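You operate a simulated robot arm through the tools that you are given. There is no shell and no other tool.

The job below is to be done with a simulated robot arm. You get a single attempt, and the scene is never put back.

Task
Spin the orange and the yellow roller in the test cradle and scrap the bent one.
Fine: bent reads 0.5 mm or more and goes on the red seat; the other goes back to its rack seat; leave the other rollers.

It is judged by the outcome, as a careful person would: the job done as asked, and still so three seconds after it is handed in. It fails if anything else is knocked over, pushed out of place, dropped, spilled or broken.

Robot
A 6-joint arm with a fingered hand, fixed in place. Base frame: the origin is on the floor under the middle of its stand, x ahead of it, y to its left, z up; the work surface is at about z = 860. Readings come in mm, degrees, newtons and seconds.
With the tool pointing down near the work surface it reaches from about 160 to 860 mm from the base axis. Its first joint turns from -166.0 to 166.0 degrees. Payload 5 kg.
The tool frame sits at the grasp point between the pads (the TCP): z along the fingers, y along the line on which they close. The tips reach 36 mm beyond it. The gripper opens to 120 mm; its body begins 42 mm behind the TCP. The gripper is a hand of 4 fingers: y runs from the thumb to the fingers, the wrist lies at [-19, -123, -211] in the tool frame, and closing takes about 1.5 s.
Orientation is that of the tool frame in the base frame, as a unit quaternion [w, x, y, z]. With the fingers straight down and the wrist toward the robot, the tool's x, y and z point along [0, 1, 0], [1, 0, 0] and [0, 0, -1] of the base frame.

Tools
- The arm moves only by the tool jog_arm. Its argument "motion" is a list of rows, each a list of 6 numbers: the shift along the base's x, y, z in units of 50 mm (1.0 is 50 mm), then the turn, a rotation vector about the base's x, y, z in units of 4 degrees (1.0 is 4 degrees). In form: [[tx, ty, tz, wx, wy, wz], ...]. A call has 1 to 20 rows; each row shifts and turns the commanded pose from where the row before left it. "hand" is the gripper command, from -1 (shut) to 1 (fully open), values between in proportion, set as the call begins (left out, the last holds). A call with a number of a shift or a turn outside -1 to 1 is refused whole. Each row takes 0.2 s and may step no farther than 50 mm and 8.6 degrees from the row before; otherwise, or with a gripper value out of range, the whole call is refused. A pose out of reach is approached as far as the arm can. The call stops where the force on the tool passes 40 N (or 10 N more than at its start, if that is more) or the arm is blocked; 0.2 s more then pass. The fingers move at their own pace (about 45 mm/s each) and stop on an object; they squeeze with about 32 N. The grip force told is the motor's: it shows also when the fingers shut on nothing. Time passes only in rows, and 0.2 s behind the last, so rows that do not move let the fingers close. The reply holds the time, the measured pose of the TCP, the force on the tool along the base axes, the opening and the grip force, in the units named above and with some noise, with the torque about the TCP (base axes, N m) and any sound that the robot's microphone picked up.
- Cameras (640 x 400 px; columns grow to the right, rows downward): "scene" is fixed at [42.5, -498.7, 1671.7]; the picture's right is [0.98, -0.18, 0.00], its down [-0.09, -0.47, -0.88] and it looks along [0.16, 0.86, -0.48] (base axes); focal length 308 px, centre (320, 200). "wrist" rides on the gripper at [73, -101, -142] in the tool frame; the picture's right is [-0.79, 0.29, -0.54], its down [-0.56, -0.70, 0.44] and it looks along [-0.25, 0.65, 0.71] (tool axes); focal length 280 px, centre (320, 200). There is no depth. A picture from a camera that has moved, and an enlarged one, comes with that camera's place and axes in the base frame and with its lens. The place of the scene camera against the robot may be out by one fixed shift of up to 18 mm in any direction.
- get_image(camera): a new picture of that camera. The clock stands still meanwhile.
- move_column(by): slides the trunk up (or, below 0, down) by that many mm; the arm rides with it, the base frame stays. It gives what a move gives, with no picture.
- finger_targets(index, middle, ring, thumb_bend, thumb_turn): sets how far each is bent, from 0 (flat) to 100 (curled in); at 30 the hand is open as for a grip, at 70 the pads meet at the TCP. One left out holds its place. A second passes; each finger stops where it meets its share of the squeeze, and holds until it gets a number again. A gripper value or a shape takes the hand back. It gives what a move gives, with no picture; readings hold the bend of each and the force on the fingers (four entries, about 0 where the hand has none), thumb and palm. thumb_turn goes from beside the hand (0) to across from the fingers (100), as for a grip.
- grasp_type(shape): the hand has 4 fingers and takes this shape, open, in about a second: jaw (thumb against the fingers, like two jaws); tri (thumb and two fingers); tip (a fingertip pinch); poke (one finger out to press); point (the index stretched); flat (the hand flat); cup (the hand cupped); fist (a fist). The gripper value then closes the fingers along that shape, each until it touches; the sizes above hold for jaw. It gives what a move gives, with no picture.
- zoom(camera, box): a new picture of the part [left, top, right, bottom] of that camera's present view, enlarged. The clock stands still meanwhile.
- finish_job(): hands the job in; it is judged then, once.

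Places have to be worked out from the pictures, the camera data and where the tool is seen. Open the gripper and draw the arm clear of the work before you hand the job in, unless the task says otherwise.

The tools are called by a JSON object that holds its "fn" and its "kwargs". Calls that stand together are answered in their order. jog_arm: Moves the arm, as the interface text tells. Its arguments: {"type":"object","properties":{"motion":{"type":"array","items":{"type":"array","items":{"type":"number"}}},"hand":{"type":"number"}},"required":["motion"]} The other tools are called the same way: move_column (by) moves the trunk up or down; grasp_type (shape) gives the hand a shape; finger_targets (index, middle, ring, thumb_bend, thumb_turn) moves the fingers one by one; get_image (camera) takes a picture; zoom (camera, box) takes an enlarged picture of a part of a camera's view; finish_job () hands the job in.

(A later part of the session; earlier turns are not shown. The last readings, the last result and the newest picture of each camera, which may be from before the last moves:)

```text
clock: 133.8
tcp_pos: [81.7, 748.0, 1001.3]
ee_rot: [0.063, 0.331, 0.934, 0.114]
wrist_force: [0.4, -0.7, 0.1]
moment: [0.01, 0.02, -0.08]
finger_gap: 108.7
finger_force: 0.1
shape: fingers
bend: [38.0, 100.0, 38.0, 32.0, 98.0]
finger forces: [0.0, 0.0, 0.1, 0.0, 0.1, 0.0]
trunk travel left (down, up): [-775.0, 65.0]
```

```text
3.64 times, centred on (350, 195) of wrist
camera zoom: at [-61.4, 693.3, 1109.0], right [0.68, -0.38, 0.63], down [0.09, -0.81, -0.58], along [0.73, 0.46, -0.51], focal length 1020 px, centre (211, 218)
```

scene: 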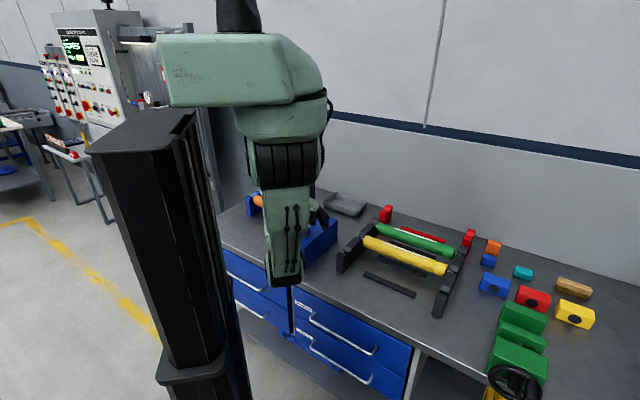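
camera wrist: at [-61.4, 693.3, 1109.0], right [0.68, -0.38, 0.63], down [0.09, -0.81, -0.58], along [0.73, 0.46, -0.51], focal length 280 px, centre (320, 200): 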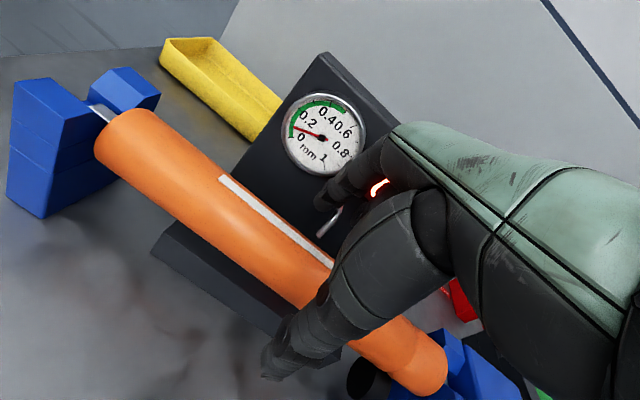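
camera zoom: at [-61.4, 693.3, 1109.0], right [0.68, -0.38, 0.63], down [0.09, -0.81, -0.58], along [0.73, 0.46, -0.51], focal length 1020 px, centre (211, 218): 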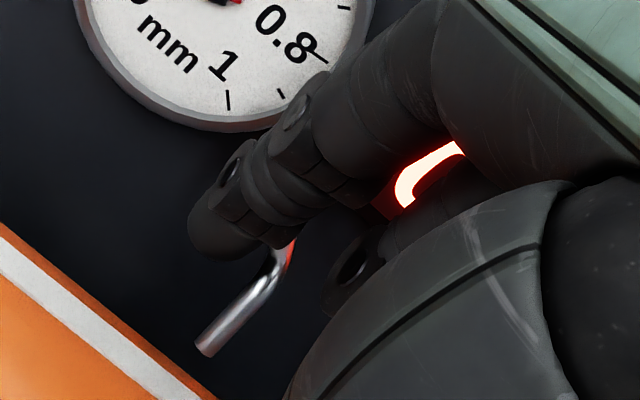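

The rod clears the index's inner side by a few millimetres, same as before. I'll continue down to the grip height.

{"fn": "jog_arm", "kwargs": {"motion": [[0.054, 0.054, -0.29, 0, 0, 0], [0.054, 0.054, -0.29, 0, 0, 0], [0.04, 0.04, -0.18, 0, 0, 0], [0.02, 0.02, -0.08, 0, 0, 0], [0, 0, 0, 0, 0, 0]]}}

{"fn": "finger_targets", "kwargs": {"index": 57, "ring": 58, "thumb_bend": 62}}

```text
clock: 135.0
tcp_pos: [90.7, 756.9, 958.9]
ee_rot: [0.063, 0.331, 0.935, 0.114]
wrist_force: [0.1, -0.8, -0.2]
moment: [-0.02, 0.02, -0.02]
finger_gap: 108.7
finger_force: 0.0
shape: fingers
bend: [38.0, 100.0, 38.0, 32.0, 98.0]
finger forces: [0.1, 0.0, 0.0, 0.0, 0.1, 0.0]
trunk travel left (down, up): [-775.0, 65.0]
```

```text
clock: 136.0
tcp_pos: [91.8, 757.5, 959.0]
ee_rot: [0.063, 0.331, 0.934, 0.114]
wrist_force: [3.4, 2.6, 1.2]
moment: [0.05, -0.06, 0.01]
finger_gap: 47.0
finger_force: 4.5
shape: fingers
bend: [53.0, 100.0, 56.0, 60.0, 98.0]
finger forces: [5.0, 0.1, 1.4, 0.1, 2.7, 0.1]
trunk travel left (down, up): [-775.0, 65.0]
```

The fingers are in contact with the roller. I'll squeeze index and thumb fully with ring moderate, then lift slowly.

{"fn": "finger_targets", "kwargs": {"index": 85, "ring": 60, "thumb_bend": 85}}

{"fn": "jog_arm", "kwargs": {"motion": [[0, 0, 0.08, 0, 0, 0], [0, 0, 0.08, 0, 0, 0], [0, 0, 0.08, 0, 0, 0], [0, 0, 0, 0, 0, 0]]}}

{"fn": "get_image", "kwargs": {"camera": "wrist"}}

```text
clock: 137.0
tcp_pos: [90.8, 756.8, 959.2]
ee_rot: [0.064, 0.331, 0.935, 0.113]
wrist_force: [1.2, -0.7, 0.5]
moment: [-0.37, -0.35, 0.13]
finger_gap: 41.4
finger_force: 33.7
shape: fingers
bend: [47.0, 100.0, 56.0, 64.0, 97.0]
finger forces: [15.6, 17.2, 4.3, 0.1, 29.8, 0.0]
trunk travel left (down, up): [-775.0, 65.0]
```

```text
clock: 138.0
tcp_pos: [90.6, 757.9, 971.0]
ee_rot: [0.062, 0.331, 0.935, 0.113]
wrist_force: [1.1, 0.5, -6.3]
moment: [0.06, 0.04, 0.23]
finger_gap: 40.8
finger_force: 28.0
shape: fingers
bend: [46.0, 100.0, 56.0, 65.0, 96.0]
finger forces: [14.8, 8.6, 5.5, 0.0, 27.1, 0.0]
trunk travel left (down, up): [-775.0, 65.0]
```

```text
taken
camera wrist: at [-53.8, 702.6, 1078.6], right [0.68, -0.37, 0.63], down [0.09, -0.81, -0.58], along [0.73, 0.45, -0.51], focal length 280 px, centre (320, 200)
```

wrist: 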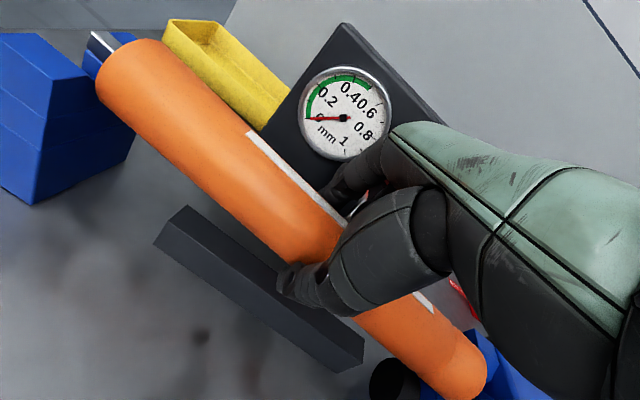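

It's lifted out of the slots and the gauge has dropped to 0. I'll move 5 mm forward to clear the feeler and continue straight up.

{"fn": "jog_arm", "kwargs": {"motion": [[-0.07, -0.07, 0.04, 0, 0, 0], [-0.02, -0.02, 0.15, 0, 0, 0], [-0.03, -0.03, 0.25, 0, 0, 0], [-0.03, -0.03, 0.3, 0, 0, 0], [0, 0, 0.4, 0, 0, 0], [0, 0, 0.4, 0, 0, 0], [0, 0, 0.4, 0, 0, 0], [0, 0, 0.4, 0, 0, 0], [0, 0, 0.4, 0, 0, 0], [0, 0, 0.2, 0, 0, 0]]}}

{"fn": "get_image", "kwargs": {"camera": "wrist"}}

```text
clock: 140.2
tcp_pos: [83.7, 750.4, 1117.5]
ee_rot: [0.064, 0.331, 0.935, 0.114]
wrist_force: [0.4, -0.6, -5.9]
moment: [-0.02, 0.01, 0.01]
finger_gap: 41.1
finger_force: 27.3
shape: fingers
bend: [46.0, 100.0, 57.0, 66.0, 95.0]
finger forces: [16.8, 7.0, 4.6, 0.1, 26.2, 0.0]
trunk travel left (down, up): [-775.0, 65.0]
```

```text
taken
camera wrist: at [-60.3, 694.6, 1225.9], right [0.68, -0.37, 0.63], down [0.09, -0.81, -0.58], along [0.73, 0.45, -0.51], focal length 280 px, centre (320, 200)
```

wrist: 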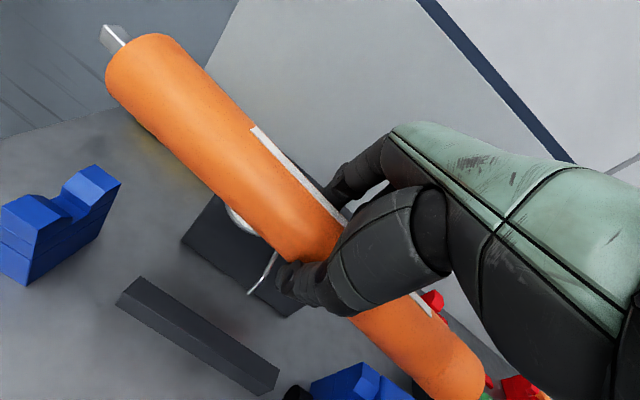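

Clear of the cradle. I'll measure the roller's pose in the hand before carrying it to the rack.

{"fn": "zoom", "kwargs": {"camera": "wrist", "box": [70, 0, 230, 130]}}

{"fn": "zoom", "kwargs": {"camera": "wrist", "box": [360, 290, 510, 400]}}

```text
3.08 times, centred on (150, 65) of wrist
camera zoom: at [-60.3, 694.6, 1225.9], right [0.68, -0.37, 0.63], down [0.09, -0.81, -0.58], along [0.73, 0.45, -0.51], focal length 863 px, centre (843, 615)
```

zoom: 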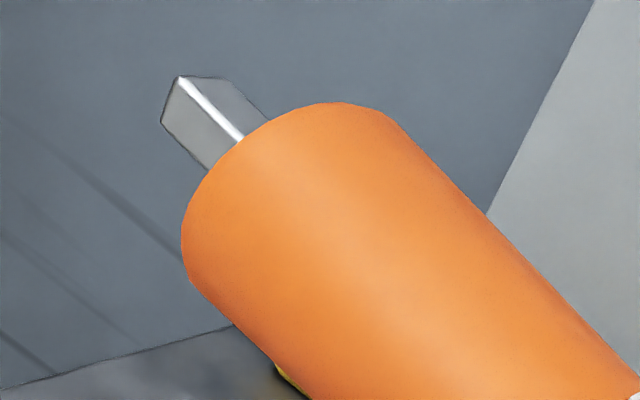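

```text
3.64 times, centred on (435, 345) of wrist
camera zoom: at [-60.3, 694.6, 1225.9], right [0.68, -0.37, 0.63], down [0.09, -0.81, -0.58], along [0.73, 0.45, -0.51], focal length 1020 px, centre (-98, -327)
```

zoom: 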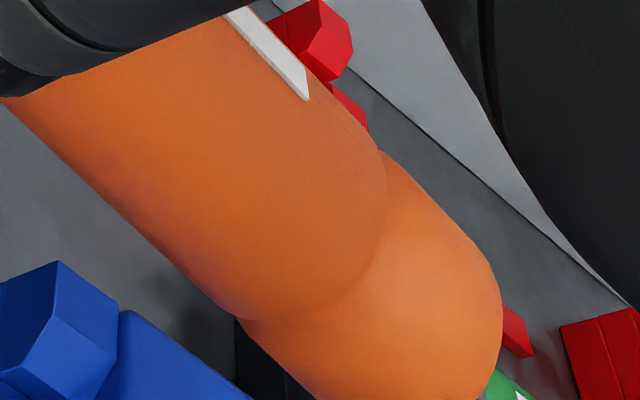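

In-hand yaw is now about 13° with the hand at 6°, so I'll take the pitch off and turn the hand +7° to square the roller, then carry it back to the rack.

{"fn": "jog_arm", "kwargs": {"motion": [[0, 0, 0, -0.53, 0.53, 0.34], [0, 0, 0, -0.53, 0.53, 0.34], [0, 0, 0, -0.53, 0.53, 0.34], [0, 0, 0, -0.53, 0.53, 0.34], [0, 0, 0, -0.53, 0.53, 0.34]]}}

{"fn": "jog_arm", "kwargs": {"motion": [[0.2, -0.26, 0, 0, 0, 0], [0.3, -0.385, 0, 0, 0, 0], [0.43, -0.54, 0, 0, 0, 0], [0.43, -0.54, 0, 0, 0, 0], [0.43, -0.54, 0, 0, 0, 0], [0.43, -0.54, 0, 0, 0, 0], [0.43, -0.54, 0, 0, 0, 0], [0.43, -0.54, 0, 0, 0, 0], [0.43, -0.54, 0, 0, 0, 0], [0.43, -0.54, 0, 0, 0, 0], [0.43, -0.54, 0, 0, 0, 0], [0.43, -0.54, 0, 0, 0, 0], [0.43, -0.54, 0, 0, 0, 0], [0.43, -0.54, 0, 0, 0, 0], [0.43, -0.54, 0, 0, 0, 0], [0.43, -0.54, 0, 0, 0, 0], [0.43, -0.54, 0, 0, 0, 0], [0.43, -0.54, 0, 0, 0, 0], [0.08, -0.27, 0, 0, 0, 0]]}}

{"fn": "jog_arm", "kwargs": {"motion": [[0, 0, -0.5, 0, 0, 0], [0, 0, -0.5, 0, 0, 0], [0, 0, -0.5, 0, 0, 0], [0, 0, -0.5, 0, 0, 0], [0, 0, -0.4, 0, 0, 0], [0, 0, 0, 0, 0, 0]]}}

{"fn": "get_image", "kwargs": {"camera": "wrist"}}

{"fn": "zoom", "kwargs": {"camera": "scene", "box": [340, 200, 480, 320]}}

```text
clock: 141.4
tcp_pos: [84.0, 751.4, 1117.3]
ee_rot: [0.0, 0.278, 0.961, -0.001]
wrist_force: [-0.7, 0.3, -5.5]
moment: [-0.05, 0.0, -0.02]
finger_gap: 40.8
finger_force: 27.5
shape: fingers
bend: [45.0, 100.0, 57.0, 66.0, 95.0]
finger forces: [17.1, 7.8, 4.9, 0.0, 26.2, 0.0]
trunk travel left (down, up): [-775.0, 65.0]
```

```text
clock: 145.4
tcp_pos: [457.1, 272.8, 1118.1]
ee_rot: [0.0, 0.277, 0.961, 0.0]
wrist_force: [0.0, 0.7, -5.1]
moment: [-0.05, 0.01, 0.0]
finger_gap: 40.8
finger_force: 27.8
shape: fingers
bend: [45.0, 100.0, 57.0, 66.0, 95.0]
finger forces: [17.4, 7.2, 4.8, 0.0, 25.9, 0.0]
trunk travel left (down, up): [-775.0, 65.0]
```

```text
clock: 146.8
tcp_pos: [455.8, 271.5, 998.7]
ee_rot: [0.0, 0.278, 0.961, -0.001]
wrist_force: [0.0, 0.0, -5.7]
moment: [-0.04, 0.02, 0.0]
finger_gap: 40.6
finger_force: 27.2
shape: fingers
bend: [45.0, 100.0, 57.0, 66.0, 95.0]
finger forces: [17.5, 7.1, 4.8, 0.1, 25.8, 0.0]
trunk travel left (down, up): [-775.0, 65.0]
```

```text
taken
camera wrist: at [340.6, 223.6, 1140.1], right [0.82, -0.18, 0.54], down [0.1, -0.89, -0.44], along [0.56, 0.42, -0.71], focal length 280 px, centre (320, 200)
```

wrist: 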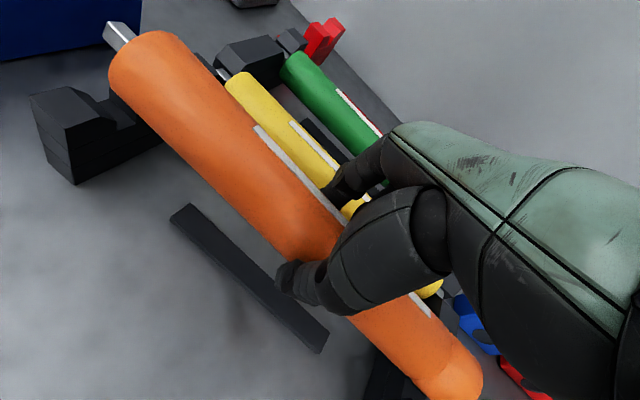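

```text
3.33 times, centred on (410, 260) of scene
camera zoom: at [42.5, -498.7, 1671.7], right [0.98, -0.18, 0.0], down [-0.09, -0.47, -0.88], along [0.16, 0.86, -0.48], focal length 1027 px, centre (20, 0)
```

zoom: 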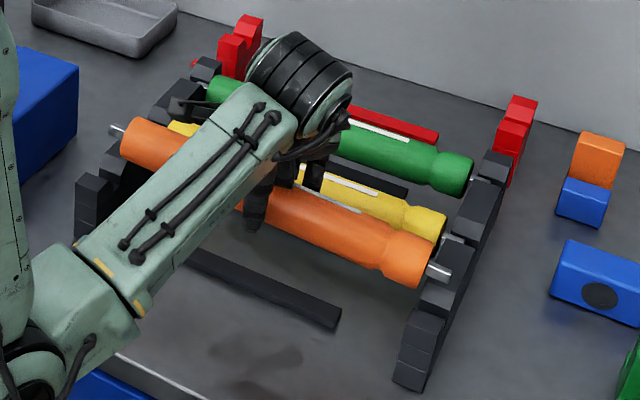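

It's hovering over the orange seat. I'll lower closer and check both spindle ends against their slots.

{"fn": "jog_arm", "kwargs": {"motion": [[-0.03, 0.03, -0.2, 0, 0, 0.3], [-0.02, 0.02, -0.2, 0, 0, 0.2], [0, 0, -0.15, 0, 0, 0], [0, 0, 0, 0, 0, 0]]}}

{"fn": "zoom", "kwargs": {"camera": "scene", "box": [415, 250, 475, 310]}}

{"fn": "zoom", "kwargs": {"camera": "wrist", "box": [10, 0, 190, 140]}}

{"fn": "zoom", "kwargs": {"camera": "scene", "box": [345, 220, 405, 280]}}

```text
clock: 147.8
tcp_pos: [453.0, 273.3, 970.9]
ee_rot: [0.0, 0.26, 0.966, -0.001]
wrist_force: [-1.0, -0.7, -4.8]
moment: [-0.13, -0.09, -0.08]
finger_gap: 40.3
finger_force: 27.9
shape: fingers
bend: [45.0, 100.0, 57.0, 66.0, 95.0]
finger forces: [18.2, 8.2, 3.9, 0.0, 25.9, 0.0]
trunk travel left (down, up): [-775.0, 65.0]
```

```text
6.67 times, centred on (445, 280) of scene
camera zoom: at [42.5, -498.7, 1671.7], right [0.98, -0.18, 0.0], down [-0.09, -0.47, -0.88], along [0.16, 0.86, -0.48], focal length 2054 px, centre (-513, -333)
```

zoom: 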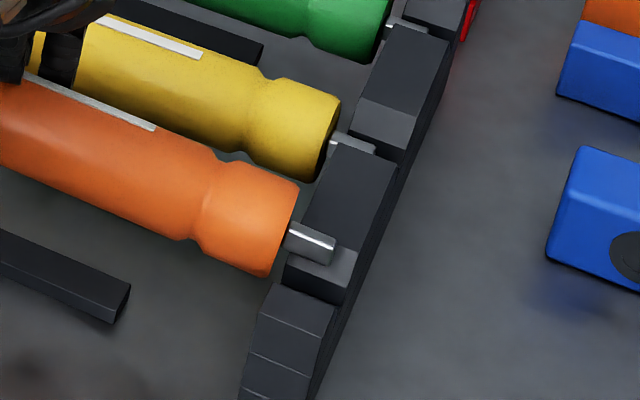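

```text
2.86 times, centred on (100, 70) of wrist
camera zoom: at [340.8, 221.6, 1112.4], right [0.83, -0.15, 0.54], down [0.13, -0.89, -0.44], along [0.55, 0.44, -0.71], focal length 801 px, centre (949, 571)
```

zoom: 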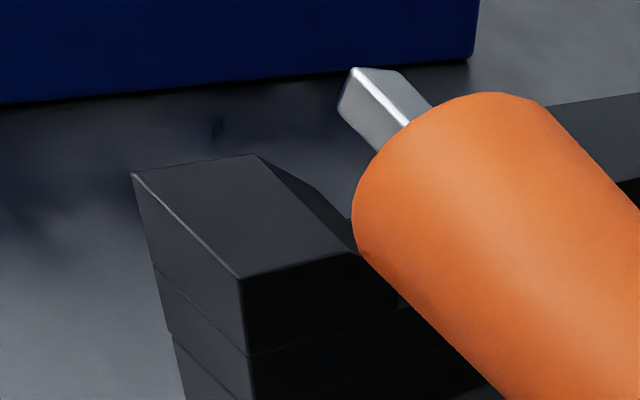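

```text
6.67 times, centred on (375, 250) of scene
camera zoom: at [42.5, -498.7, 1671.7], right [0.98, -0.18, 0.0], down [-0.09, -0.47, -0.88], along [0.16, 0.86, -0.48], focal length 2054 px, centre (-47, -133)
```

zoom: 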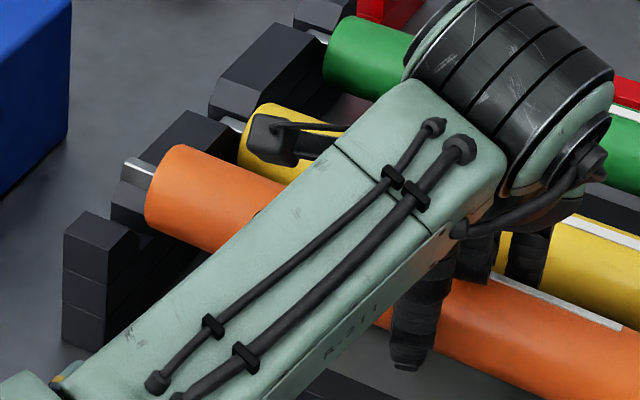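

The roller hangs about 3° right-end-low, and the right spindle is just grazing the back of its V. I'll raise 10 mm, level it by rolling the hand 3°, and shift 3 mm left.

{"fn": "jog_arm", "kwargs": {"motion": [[0, 0, 0.2, 0, 0, 0], [-0.02, 0.02, 0, -0.27, -0.27, 0], [-0.02, 0.02, 0, -0.27, -0.27, 0], [0, 0, 0, 0, 0, 0]]}}

{"fn": "zoom", "kwargs": {"camera": "scene", "box": [415, 250, 475, 310]}}

{"fn": "zoom", "kwargs": {"camera": "wrist", "box": [10, 0, 190, 140]}}

{"fn": "zoom", "kwargs": {"camera": "scene", "box": [345, 220, 405, 280]}}

```text
clock: 148.8
tcp_pos: [451.0, 276.4, 980.6]
ee_rot: [0.023, 0.26, 0.965, -0.015]
wrist_force: [0.3, 0.3, -5.3]
moment: [-0.07, 0.0, 0.0]
finger_gap: 40.6
finger_force: 27.3
shape: fingers
bend: [45.0, 100.0, 57.0, 66.0, 95.0]
finger forces: [17.5, 6.8, 4.8, 0.0, 26.0, 0.1]
trunk travel left (down, up): [-775.0, 65.0]
```

```text
6.67 times, centred on (445, 280) of scene
camera zoom: at [42.5, -498.7, 1671.7], right [0.98, -0.18, 0.0], down [-0.09, -0.47, -0.88], along [0.16, 0.86, -0.48], focal length 2054 px, centre (-513, -333)
```

zoom: 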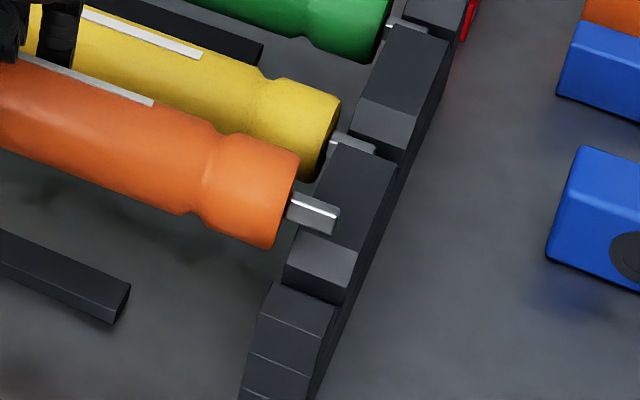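

```text
2.86 times, centred on (100, 70) of wrist
camera zoom: at [333.5, 229.5, 1120.0], right [0.81, -0.13, 0.58], down [0.15, -0.9, -0.4], along [0.57, 0.41, -0.71], focal length 801 px, centre (949, 571)
```

zoom: 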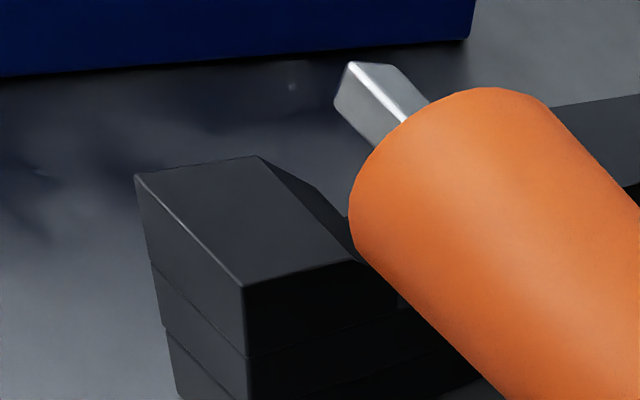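

```text
6.67 times, centred on (375, 250) of scene
camera zoom: at [42.5, -498.7, 1671.7], right [0.98, -0.18, 0.0], down [-0.09, -0.47, -0.88], along [0.16, 0.86, -0.48], focal length 2054 px, centre (-47, -133)
```

zoom: 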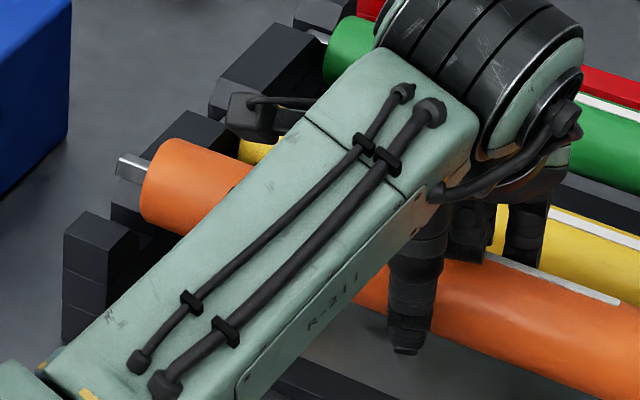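

Compared with the earlier successful placement, the left end is still about 10 mm high with about 1.5° excess yaw. I'll trim roll and yaw, then lower and re-check.

{"fn": "jog_arm", "kwargs": {"motion": [[0, 0, 0, -0.27, -0.27, -0.3], [0, 0, -0.2, 0, 0, 0], [0, 0, -0.12, 0, 0, 0], [0, 0, 0, 0, 0, 0]]}}

{"fn": "zoom", "kwargs": {"camera": "scene", "box": [415, 250, 475, 310]}}

{"fn": "zoom", "kwargs": {"camera": "wrist", "box": [10, 0, 190, 140]}}

{"fn": "zoom", "kwargs": {"camera": "scene", "box": [345, 220, 405, 280]}}

```text
clock: 149.8
tcp_pos: [450.5, 277.3, 964.3]
ee_rot: [0.036, 0.271, 0.962, -0.02]
wrist_force: [-0.9, 0.1, -5.3]
moment: [-0.03, 0.0, -0.02]
finger_gap: 40.7
finger_force: 27.8
shape: fingers
bend: [45.0, 100.0, 57.0, 66.0, 95.0]
finger forces: [17.6, 6.9, 4.8, 0.0, 26.0, 0.0]
trunk travel left (down, up): [-775.0, 65.0]
```

```text
6.67 times, centred on (445, 280) of scene
camera zoom: at [42.5, -498.7, 1671.7], right [0.98, -0.18, 0.0], down [-0.09, -0.47, -0.88], along [0.16, 0.86, -0.48], focal length 2054 px, centre (-513, -333)
```

zoom: 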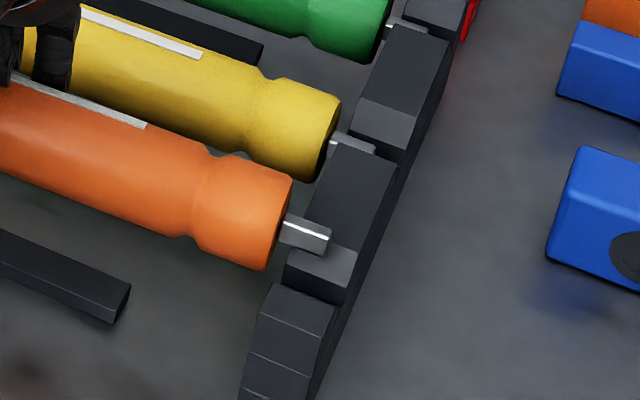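

```text
2.86 times, centred on (100, 70) of wrist
camera zoom: at [329.1, 235.4, 1102.2], right [0.79, -0.13, 0.6], down [0.14, -0.91, -0.38], along [0.59, 0.38, -0.71], focal length 801 px, centre (949, 571)
```

zoom: 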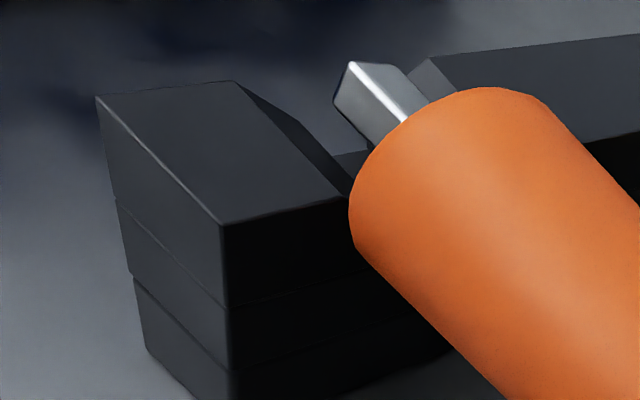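

```text
6.67 times, centred on (375, 250) of scene
camera zoom: at [42.5, -498.7, 1671.7], right [0.98, -0.18, 0.0], down [-0.09, -0.47, -0.88], along [0.16, 0.86, -0.48], focal length 2054 px, centre (-47, -133)
```

zoom: 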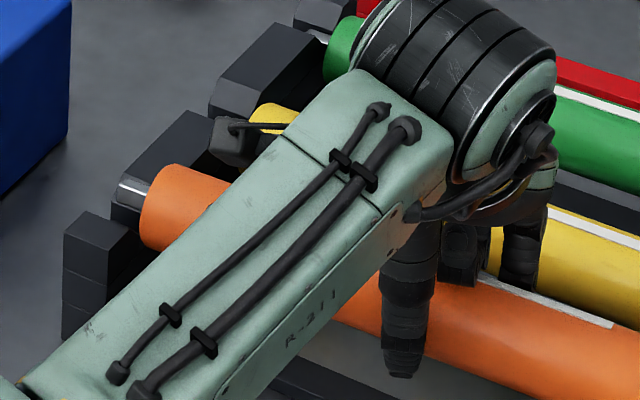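

Both spindles now sit over their Vs. I'll lower further in small stages.

{"fn": "jog_arm", "kwargs": {"motion": [[0, 0, -0.1, 0, 0, 0], [0, 0, -0.1, 0, 0, 0], [0, 0, 0, 0, 0, 0]]}}

{"fn": "zoom", "kwargs": {"camera": "scene", "box": [415, 250, 475, 310]}}

{"fn": "zoom", "kwargs": {"camera": "wrist", "box": [10, 0, 190, 140]}}

```text
clock: 150.6
tcp_pos: [450.8, 276.2, 955.1]
ee_rot: [0.035, 0.271, 0.962, -0.021]
wrist_force: [0.4, -1.0, -4.9]
moment: [-0.07, -0.04, -0.03]
finger_gap: 40.4
finger_force: 27.7
shape: fingers
bend: [45.0, 100.0, 57.0, 66.0, 95.0]
finger forces: [17.8, 7.3, 4.4, 0.0, 26.0, 0.0]
trunk travel left (down, up): [-775.0, 65.0]
```

```text
6.67 times, centred on (445, 280) of scene
camera zoom: at [42.5, -498.7, 1671.7], right [0.98, -0.18, 0.0], down [-0.09, -0.47, -0.88], along [0.16, 0.86, -0.48], focal length 2054 px, centre (-513, -333)
```

zoom: 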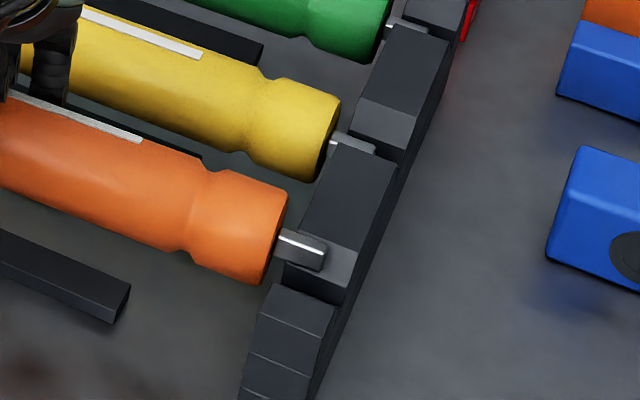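

```text
2.86 times, centred on (100, 70) of wrist
camera zoom: at [329.0, 235.8, 1091.9], right [0.79, -0.13, 0.6], down [0.14, -0.91, -0.38], along [0.59, 0.38, -0.71], focal length 801 px, centre (949, 571)
```

zoom: 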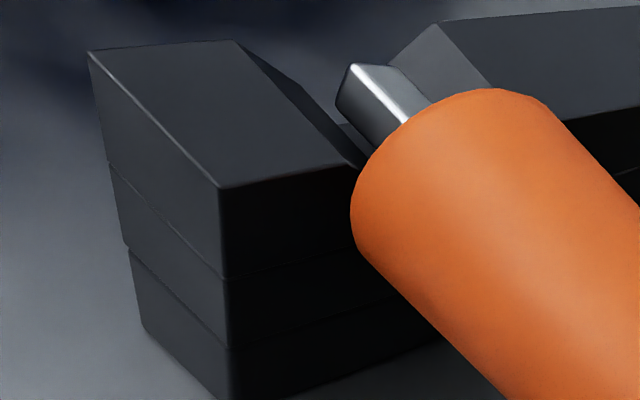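

The right spindle is slightly to the back of its V and the left slightly to the front, so I'll yaw -1° and continue down.

{"fn": "jog_arm", "kwargs": {"motion": [[0, 0, 0, 0, 0, -0.25], [0, 0, -0.08, 0, 0, 0], [0, 0, -0.08, 0, 0, 0], [0, 0, 0, 0, 0, 0]]}}

{"fn": "zoom", "kwargs": {"camera": "scene", "box": [415, 250, 475, 310]}}

{"fn": "zoom", "kwargs": {"camera": "wrist", "box": [10, 0, 190, 140]}}

```text
clock: 151.6
tcp_pos: [451.3, 276.5, 946.6]
ee_rot: [0.035, 0.279, 0.959, -0.021]
wrist_force: [-1.1, 0.1, -4.7]
moment: [-0.07, -0.04, -0.11]
finger_gap: 40.8
finger_force: 27.7
shape: fingers
bend: [45.0, 100.0, 57.0, 67.0, 95.0]
finger forces: [18.3, 6.8, 3.9, 0.0, 25.9, 0.1]
trunk travel left (down, up): [-775.0, 65.0]
```

```text
6.67 times, centred on (445, 280) of scene
camera zoom: at [42.5, -498.7, 1671.7], right [0.98, -0.18, 0.0], down [-0.09, -0.47, -0.88], along [0.16, 0.86, -0.48], focal length 2054 px, centre (-513, -333)
```

zoom: 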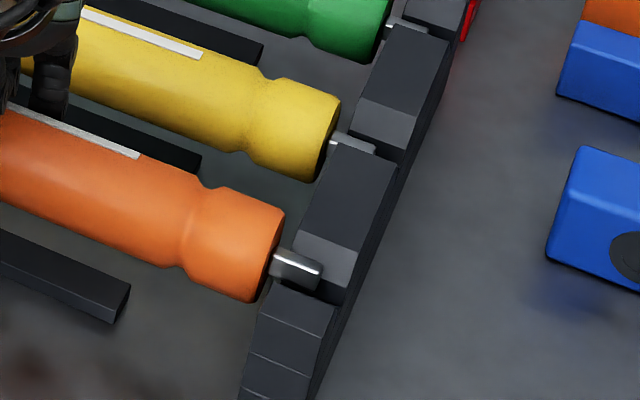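

```text
2.86 times, centred on (100, 70) of wrist
camera zoom: at [328.4, 237.5, 1084.1], right [0.79, -0.15, 0.6], down [0.12, -0.92, -0.38], along [0.6, 0.37, -0.71], focal length 801 px, centre (949, 571)
```

zoom: 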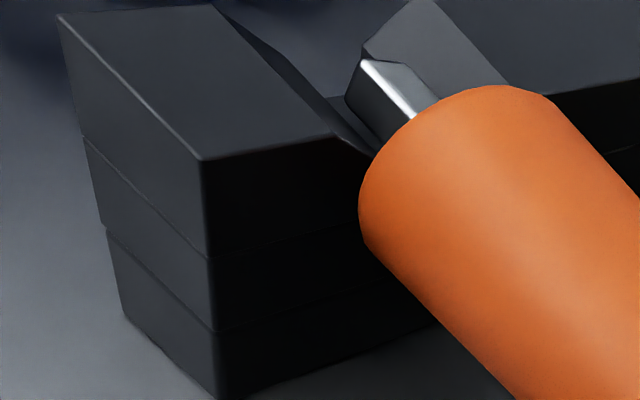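

Both ends are descending into their slots. I'll continue.

{"fn": "jog_arm", "kwargs": {"motion": [[0, 0, -0.06, 0, 0, 0], [0, 0, -0.06, 0, 0, 0], [0, 0, 0, 0, 0, 0]]}}

{"fn": "zoom", "kwargs": {"camera": "scene", "box": [415, 250, 475, 310]}}

{"fn": "zoom", "kwargs": {"camera": "wrist", "box": [10, 0, 190, 140]}}

```text
clock: 152.4
tcp_pos: [450.2, 275.9, 941.5]
ee_rot: [0.035, 0.279, 0.959, -0.021]
wrist_force: [-1.6, -0.5, -5.3]
moment: [-0.06, -0.05, -0.14]
finger_gap: 40.6
finger_force: 27.1
shape: fingers
bend: [45.0, 100.0, 57.0, 67.0, 95.0]
finger forces: [19.0, 6.6, 3.6, 0.1, 25.9, 0.1]
trunk travel left (down, up): [-775.0, 65.0]
```

```text
6.67 times, centred on (445, 280) of scene
camera zoom: at [42.5, -498.7, 1671.7], right [0.98, -0.18, 0.0], down [-0.09, -0.47, -0.88], along [0.16, 0.86, -0.48], focal length 2054 px, centre (-513, -333)
```

zoom: 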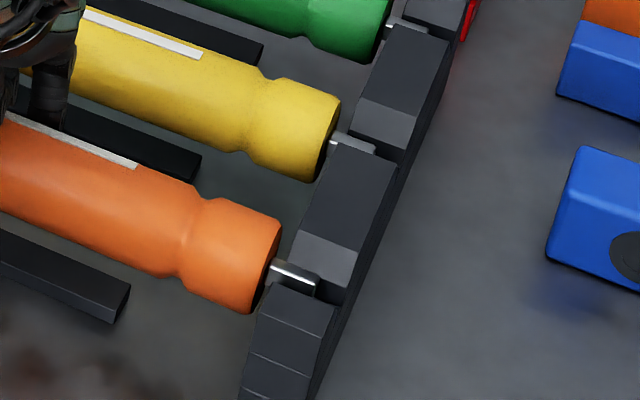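

```text
2.86 times, centred on (100, 70) of wrist
camera zoom: at [328.5, 237.5, 1077.9], right [0.79, -0.15, 0.6], down [0.12, -0.92, -0.38], along [0.6, 0.37, -0.71], focal length 801 px, centre (949, 571)
```

zoom: 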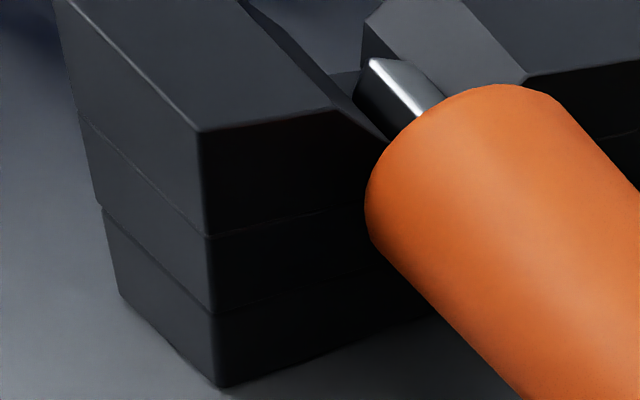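

{"fn": "jog_arm", "kwargs": {"motion": [[0, 0, -0.05, 0, 0, 0], [0, 0, -0.05, 0, 0, 0], [0, 0, 0, 0, 0, 0]]}}

{"fn": "zoom", "kwargs": {"camera": "scene", "box": [415, 250, 475, 310]}}

{"fn": "zoom", "kwargs": {"camera": "wrist", "box": [10, 0, 190, 140]}}

```text
clock: 153.2
tcp_pos: [450.8, 275.5, 936.2]
ee_rot: [0.035, 0.28, 0.959, -0.021]
wrist_force: [-1.3, -2.0, -1.6]
moment: [-0.15, -0.11, -0.15]
finger_gap: 40.4
finger_force: 28.5
shape: fingers
bend: [45.0, 100.0, 57.0, 67.0, 95.0]
finger forces: [17.8, 9.3, 3.3, 0.1, 26.9, 0.1]
trunk travel left (down, up): [-775.0, 65.0]
```

```text
6.67 times, centred on (445, 280) of scene
camera zoom: at [42.5, -498.7, 1671.7], right [0.98, -0.18, 0.0], down [-0.09, -0.47, -0.88], along [0.16, 0.86, -0.48], focal length 2054 px, centre (-513, -333)
```

zoom: 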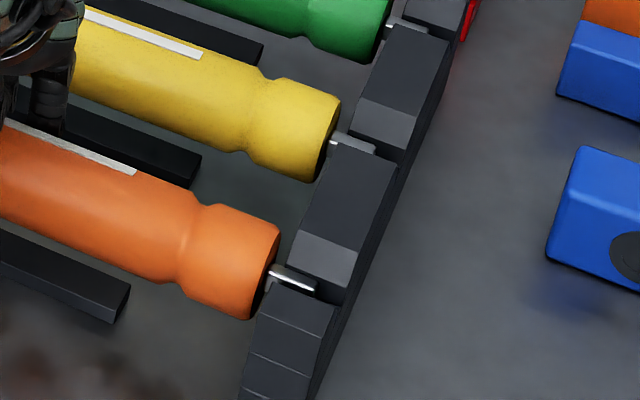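

```text
2.86 times, centred on (100, 70) of wrist
camera zoom: at [328.5, 237.4, 1073.0], right [0.79, -0.15, 0.6], down [0.12, -0.92, -0.38], along [0.6, 0.37, -0.71], focal length 801 px, centre (949, 571)
```

zoom: 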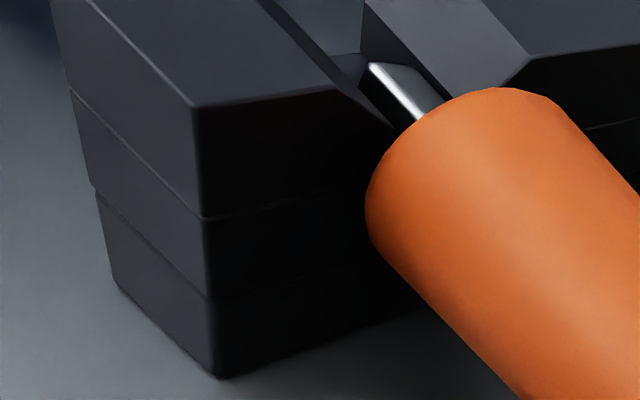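

Nearly seated, with load coming off. I'll lower a bit more until the force reverses.

{"fn": "jog_arm", "kwargs": {"motion": [[0, 0, -0.04, 0, 0, 0], [0, 0, -0.04, 0, 0, 0], [0, 0, 0, 0, 0, 0]]}}

{"fn": "zoom", "kwargs": {"camera": "wrist", "box": [10, 0, 190, 140]}}

```text
clock: 154.0
tcp_pos: [450.9, 276.2, 935.3]
ee_rot: [0.036, 0.279, 0.959, -0.018]
wrist_force: [1.1, 0.1, 22.1]
moment: [0.05, -0.31, -0.01]
finger_gap: 40.1
finger_force: 34.7
shape: fingers
bend: [45.0, 100.0, 57.0, 67.0, 95.0]
finger forces: [16.2, 22.3, 2.8, 0.0, 27.4, 0.1]
trunk travel left (down, up): [-775.0, 65.0]
```

```text
2.86 times, centred on (100, 70) of wrist
camera zoom: at [327.8, 237.1, 1071.4], right [0.79, -0.15, 0.6], down [0.12, -0.91, -0.39], along [0.61, 0.38, -0.7], focal length 801 px, centre (949, 571)
```

zoom: 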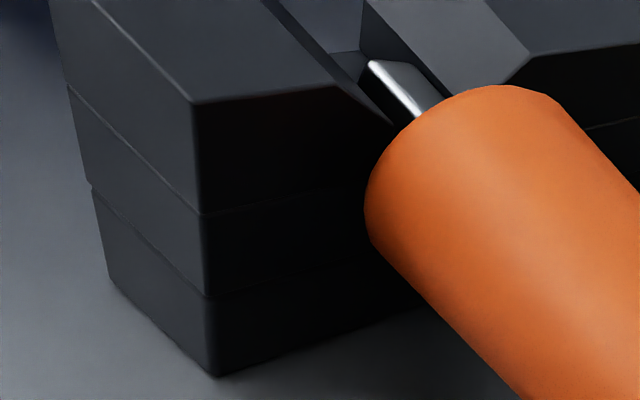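

It's firmly seated. I'll ease up 1.5 mm and open the fingers.

{"fn": "jog_arm", "kwargs": {"motion": [[0, 0, 0.03, 0, 0, 0], [0, 0, 0, 0, 0, 0]]}}

{"fn": "finger_targets", "kwargs": {"index": 30, "ring": 30, "thumb_bend": 30}}

{"fn": "jog_arm", "kwargs": {"motion": [[0, 0, 0.1, 0, 0, 0], [0, 0, 0.3, 0, 0, 0], [0, 0, 0.5, 0, 0, 0], [0, 0, 0.5, 0, 0, 0], [0, 0, 0.4, 0, 0, 0]]}}

{"fn": "get_image", "kwargs": {"camera": "wrist"}}

{"fn": "zoom", "kwargs": {"camera": "scene", "box": [340, 200, 480, 320]}}

```text
clock: 154.6
tcp_pos: [450.4, 276.0, 934.9]
ee_rot: [0.035, 0.279, 0.959, -0.019]
wrist_force: [1.0, 1.6, 21.1]
moment: [0.07, -0.38, 0.02]
finger_gap: 40.3
finger_force: 34.5
shape: fingers
bend: [45.0, 100.0, 57.0, 67.0, 95.0]
finger forces: [16.5, 23.2, 2.9, 0.0, 27.1, 0.1]
trunk travel left (down, up): [-775.0, 65.0]
```

```text
clock: 155.6
tcp_pos: [449.8, 275.7, 934.3]
ee_rot: [0.035, 0.279, 0.96, -0.019]
wrist_force: [1.2, 0.8, 18.1]
moment: [0.07, -0.29, 0.01]
finger_gap: 123.1
finger_force: 8.8
shape: fingers
bend: [30.0, 100.0, 30.0, 30.0, 97.0]
finger forces: [0.1, 17.8, 0.0, 0.0, 0.1, 0.0]
trunk travel left (down, up): [-775.0, 65.0]
```

```text
clock: 156.8
tcp_pos: [450.8, 276.8, 1021.9]
ee_rot: [0.035, 0.28, 0.959, -0.022]
wrist_force: [-0.2, -0.2, 0.5]
moment: [0.01, 0.03, 0.02]
finger_gap: 123.1
finger_force: 0.1
shape: fingers
bend: [30.0, 100.0, 30.0, 30.0, 97.0]
finger forces: [0.0, 0.0, 0.1, 0.1, 0.1, 0.1]
trunk travel left (down, up): [-775.0, 65.0]
```

```text
taken
camera wrist: at [328.1, 237.3, 1159.7], right [0.79, -0.15, 0.6], down [0.12, -0.92, -0.38], along [0.6, 0.37, -0.71], focal length 280 px, centre (320, 200)
```

wrist: 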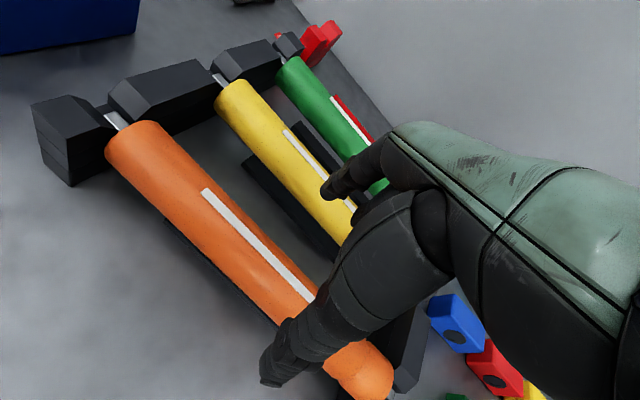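

```text
3.33 times, centred on (410, 260) of scene
camera zoom: at [42.5, -498.7, 1671.7], right [0.98, -0.18, 0.0], down [-0.09, -0.47, -0.88], along [0.16, 0.86, -0.48], focal length 1027 px, centre (20, 0)
```

zoom: 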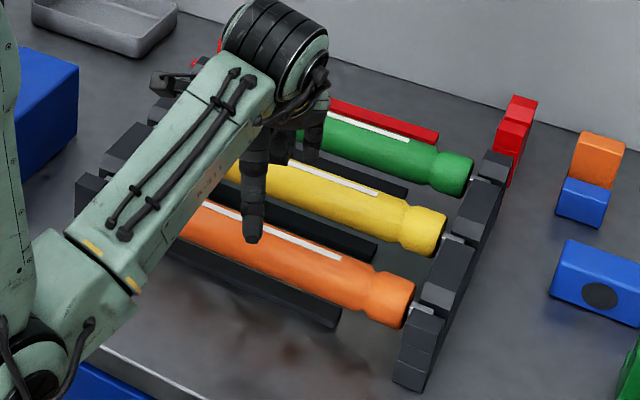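

Orange is back in its rack seat. I'll square up the hand and measure the yellow roller's position the same way.

{"fn": "jog_arm", "kwargs": {"motion": [[0, 0, 0.1, 0.242, 0.171, -0.777], [0, 0, 0, 0.242, 0.171, -0.777], [0, 0, 0, 0.242, 0.171, -0.777], [0, 0, 0, 0.242, 0.171, -0.777], [0, 0, 0, 0, 0, 0]]}}

{"fn": "get_image", "kwargs": {"camera": "wrist"}}

{"fn": "zoom", "kwargs": {"camera": "wrist", "box": [130, 30, 250, 140]}}

{"fn": "zoom", "kwargs": {"camera": "scene", "box": [430, 245, 475, 285]}}

```text
clock: 158.0
tcp_pos: [450.6, 275.9, 1027.5]
ee_rot: [-0.001, 0.382, 0.924, 0.001]
wrist_force: [-0.2, -0.7, 0.0]
moment: [0.0, -0.07, 0.01]
finger_gap: 123.1
finger_force: 0.0
shape: fingers
bend: [30.0, 100.0, 30.0, 30.0, 97.0]
finger forces: [0.0, 0.0, 0.0, 0.0, 0.1, 0.0]
trunk travel left (down, up): [-775.0, 65.0]
```

```text
taken
camera wrist: at [328.4, 255.0, 1169.7], right [0.76, -0.35, 0.54], down [-0.1, -0.89, -0.45], along [0.64, 0.29, -0.71], focal length 280 px, centre (320, 200)
```

wrist: 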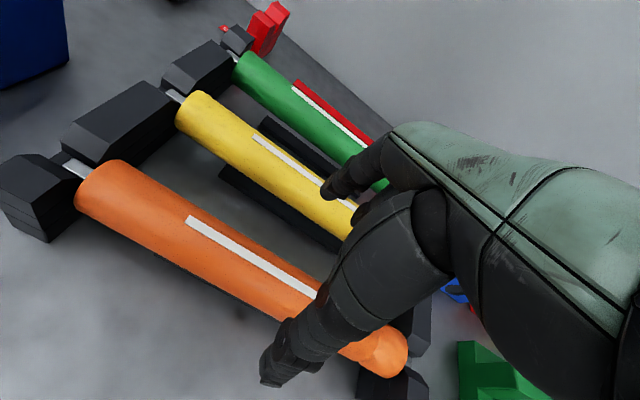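

```text
3.64 times, centred on (190, 85) of wrist
camera zoom: at [328.4, 255.0, 1169.7], right [0.76, -0.35, 0.54], down [-0.1, -0.89, -0.45], along [0.64, 0.29, -0.71], focal length 1020 px, centre (793, 618)
```

zoom: 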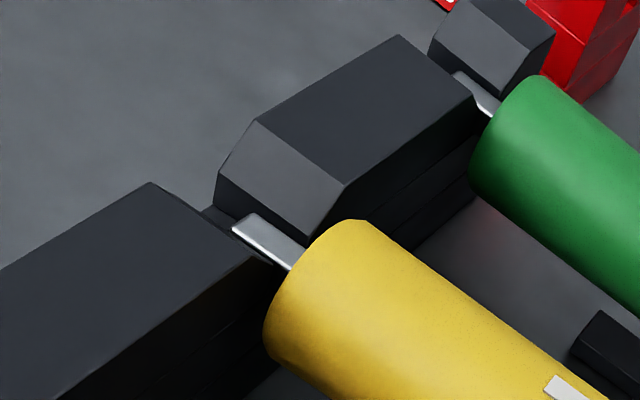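

```text
10.00 times, centred on (452, 265) of scene
camera zoom: at [42.5, -498.7, 1671.7], right [0.98, -0.18, 0.0], down [-0.09, -0.47, -0.88], along [0.16, 0.86, -0.48], focal length 3081 px, centre (-1005, -450)
```

zoom: 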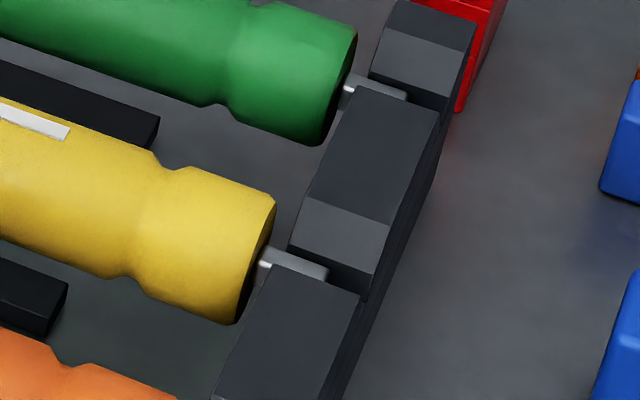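

Yellow's axis is at e2 ≈ 634, with its left tip at e1 ≈ -63 (centre about 120). I'll move over it with slightly narrower finger opening, and descend to the same relative grip.

{"fn": "finger_targets", "kwargs": {"index": 36, "ring": 36, "thumb_bend": 36}}

{"fn": "jog_arm", "kwargs": {"motion": [[0.39, 0.452, 0, 0, 0, 0], [0.39, 0.452, 0, 0, 0, 0], [0.39, 0.452, 0, 0, 0, 0], [0.384, 0.452, 0, 0, 0, 0], [0, 0, -0.3, 0, 0, 0], [0, 0, 0, 0, 0, 0]]}}

{"fn": "get_image", "kwargs": {"camera": "wrist"}}

{"fn": "zoom", "kwargs": {"camera": "scene", "box": [340, 190, 480, 310]}}

```text
clock: 159.0
tcp_pos: [449.0, 275.9, 1028.8]
ee_rot: [-0.001, 0.382, 0.924, 0.001]
wrist_force: [-0.5, 0.1, 0.1]
moment: [-0.03, 0.0, 0.01]
finger_gap: 106.7
finger_force: 0.0
shape: fingers
bend: [36.0, 100.0, 36.0, 36.0, 97.0]
finger forces: [0.0, 0.1, 0.0, 0.0, 0.1, 0.0]
trunk travel left (down, up): [-775.0, 65.0]
```

```text
clock: 160.4
tcp_pos: [528.5, 367.0, 1012.8]
ee_rot: [-0.001, 0.382, 0.924, 0.001]
wrist_force: [-0.3, 0.4, 0.1]
moment: [0.02, 0.02, -0.02]
finger_gap: 106.7
finger_force: 0.1
shape: fingers
bend: [36.0, 100.0, 36.0, 36.0, 97.0]
finger forces: [0.0, 0.0, 0.1, 0.0, 0.1, 0.1]
trunk travel left (down, up): [-775.0, 65.0]
```

```text
taken
camera wrist: at [406.5, 344.8, 1154.0], right [0.76, -0.35, 0.54], down [-0.1, -0.89, -0.45], along [0.64, 0.29, -0.71], focal length 280 px, centre (320, 200)
```

wrist: 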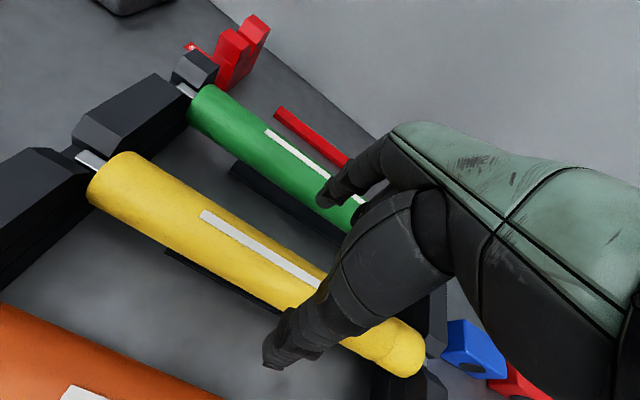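

```text
3.33 times, centred on (410, 250) of scene
camera zoom: at [42.5, -498.7, 1671.7], right [0.98, -0.18, 0.0], down [-0.09, -0.47, -0.88], along [0.16, 0.86, -0.48], focal length 1027 px, centre (20, 33)
```

zoom: 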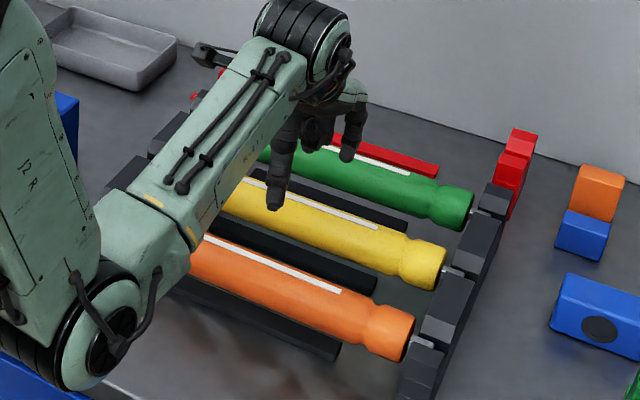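

Centred over yellow with clearance to orange and green on both sides. I'll descend to z ≈ 937.

{"fn": "jog_arm", "kwargs": {"motion": [[0, 0, -0.35, 0, 0, 0], [0, 0, -0.35, 0, 0, 0], [0, 0, -0.35, 0, 0, 0], [0, 0, -0.3, 0, 0, 0], [0, 0, -0.16, 0, 0, 0], [0, 0, 0, 0, 0, 0]]}}

{"fn": "finger_targets", "kwargs": {"index": 58, "ring": 58, "thumb_bend": 60}}

{"fn": "get_image", "kwargs": {"camera": "scene"}}

```text
clock: 161.8
tcp_pos: [528.9, 365.9, 937.0]
ee_rot: [0.0, 0.382, 0.924, 0.002]
wrist_force: [0.9, 0.2, 0.2]
moment: [0.01, -0.01, -0.03]
finger_gap: 106.5
finger_force: 0.1
shape: fingers
bend: [36.0, 100.0, 36.0, 36.0, 97.0]
finger forces: [0.0, 0.0, 0.1, 0.0, 0.0, 0.0]
trunk travel left (down, up): [-775.0, 65.0]
```

```text
clock: 162.8
tcp_pos: [529.0, 368.6, 936.8]
ee_rot: [0.001, 0.382, 0.924, 0.002]
wrist_force: [3.5, 3.5, -0.9]
moment: [0.04, -0.07, 0.11]
finger_gap: 47.0
finger_force: 4.4
shape: fingers
bend: [54.0, 100.0, 54.0, 58.0, 97.0]
finger forces: [4.2, 0.0, 3.4, 0.1, 1.8, 0.1]
trunk travel left (down, up): [-775.0, 65.0]
```

```text
taken
```

scene: 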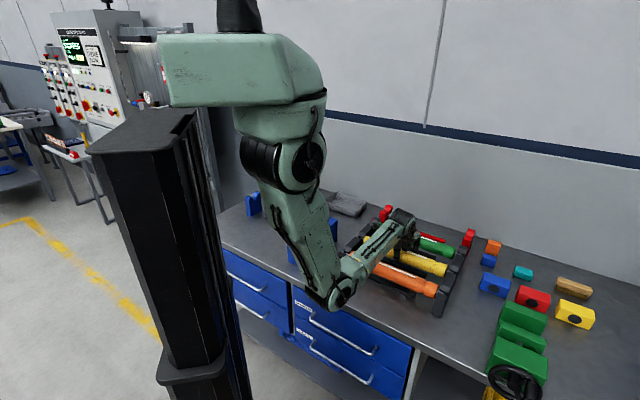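

There's good contact. I'll squeeze with index and thumb, ring moderate, and lift slowly.

{"fn": "finger_targets", "kwargs": {"index": 85, "ring": 60, "thumb_bend": 85}}

{"fn": "jog_arm", "kwargs": {"motion": [[0, 0, 0.08, 0, 0, 0], [0, 0, 0.08, 0, 0, 0], [0, 0, 0.08, 0, 0, 0], [0, 0, 0.08, 0, 0, 0], [0, 0, 0.08, 0, 0, 0], [0, 0, 0.08, 0, 0, 0], [0, 0, 0.08, 0, 0, 0], [0, 0, 0.1, 0, 0, 0], [0, 0, 0, 0, 0, 0]]}}

{"fn": "get_image", "kwargs": {"camera": "wrist"}}

{"fn": "zoom", "kwargs": {"camera": "scene", "box": [340, 190, 480, 310]}}

```text
clock: 163.8
tcp_pos: [528.0, 365.7, 936.7]
ee_rot: [-0.002, 0.382, 0.924, 0.0]
wrist_force: [-1.5, -2.7, -0.4]
moment: [-0.23, -0.12, 0.49]
finger_gap: 42.5
finger_force: 30.1
shape: fingers
bend: [50.0, 100.0, 53.0, 66.0, 97.0]
finger forces: [14.9, 6.3, 8.6, 0.0, 30.2, 0.0]
trunk travel left (down, up): [-775.0, 65.0]
```

```text
clock: 165.8
tcp_pos: [528.7, 366.1, 970.6]
ee_rot: [0.0, 0.382, 0.924, 0.002]
wrist_force: [-0.2, 0.2, -5.0]
moment: [-0.01, 0.04, 0.01]
finger_gap: 42.5
finger_force: 28.3
shape: fingers
bend: [48.0, 100.0, 55.0, 68.0, 95.0]
finger forces: [19.1, 4.8, 6.1, 0.1, 26.0, 0.1]
trunk travel left (down, up): [-775.0, 65.0]
```

```text
taken
camera wrist: at [407.3, 345.3, 1112.0], right [0.76, -0.35, 0.54], down [-0.1, -0.89, -0.44], along [0.64, 0.29, -0.71], focal length 280 px, centre (320, 200)
```

wrist: 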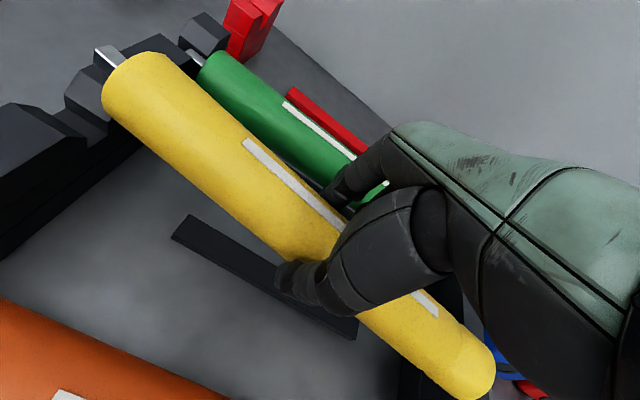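

```text
3.33 times, centred on (410, 250) of scene
camera zoom: at [42.5, -498.7, 1671.7], right [0.98, -0.18, 0.0], down [-0.09, -0.47, -0.88], along [0.16, 0.86, -0.48], focal length 1027 px, centre (20, 33)
```

zoom: 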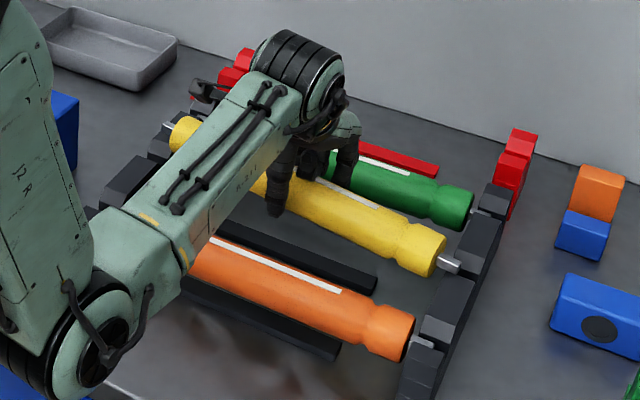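

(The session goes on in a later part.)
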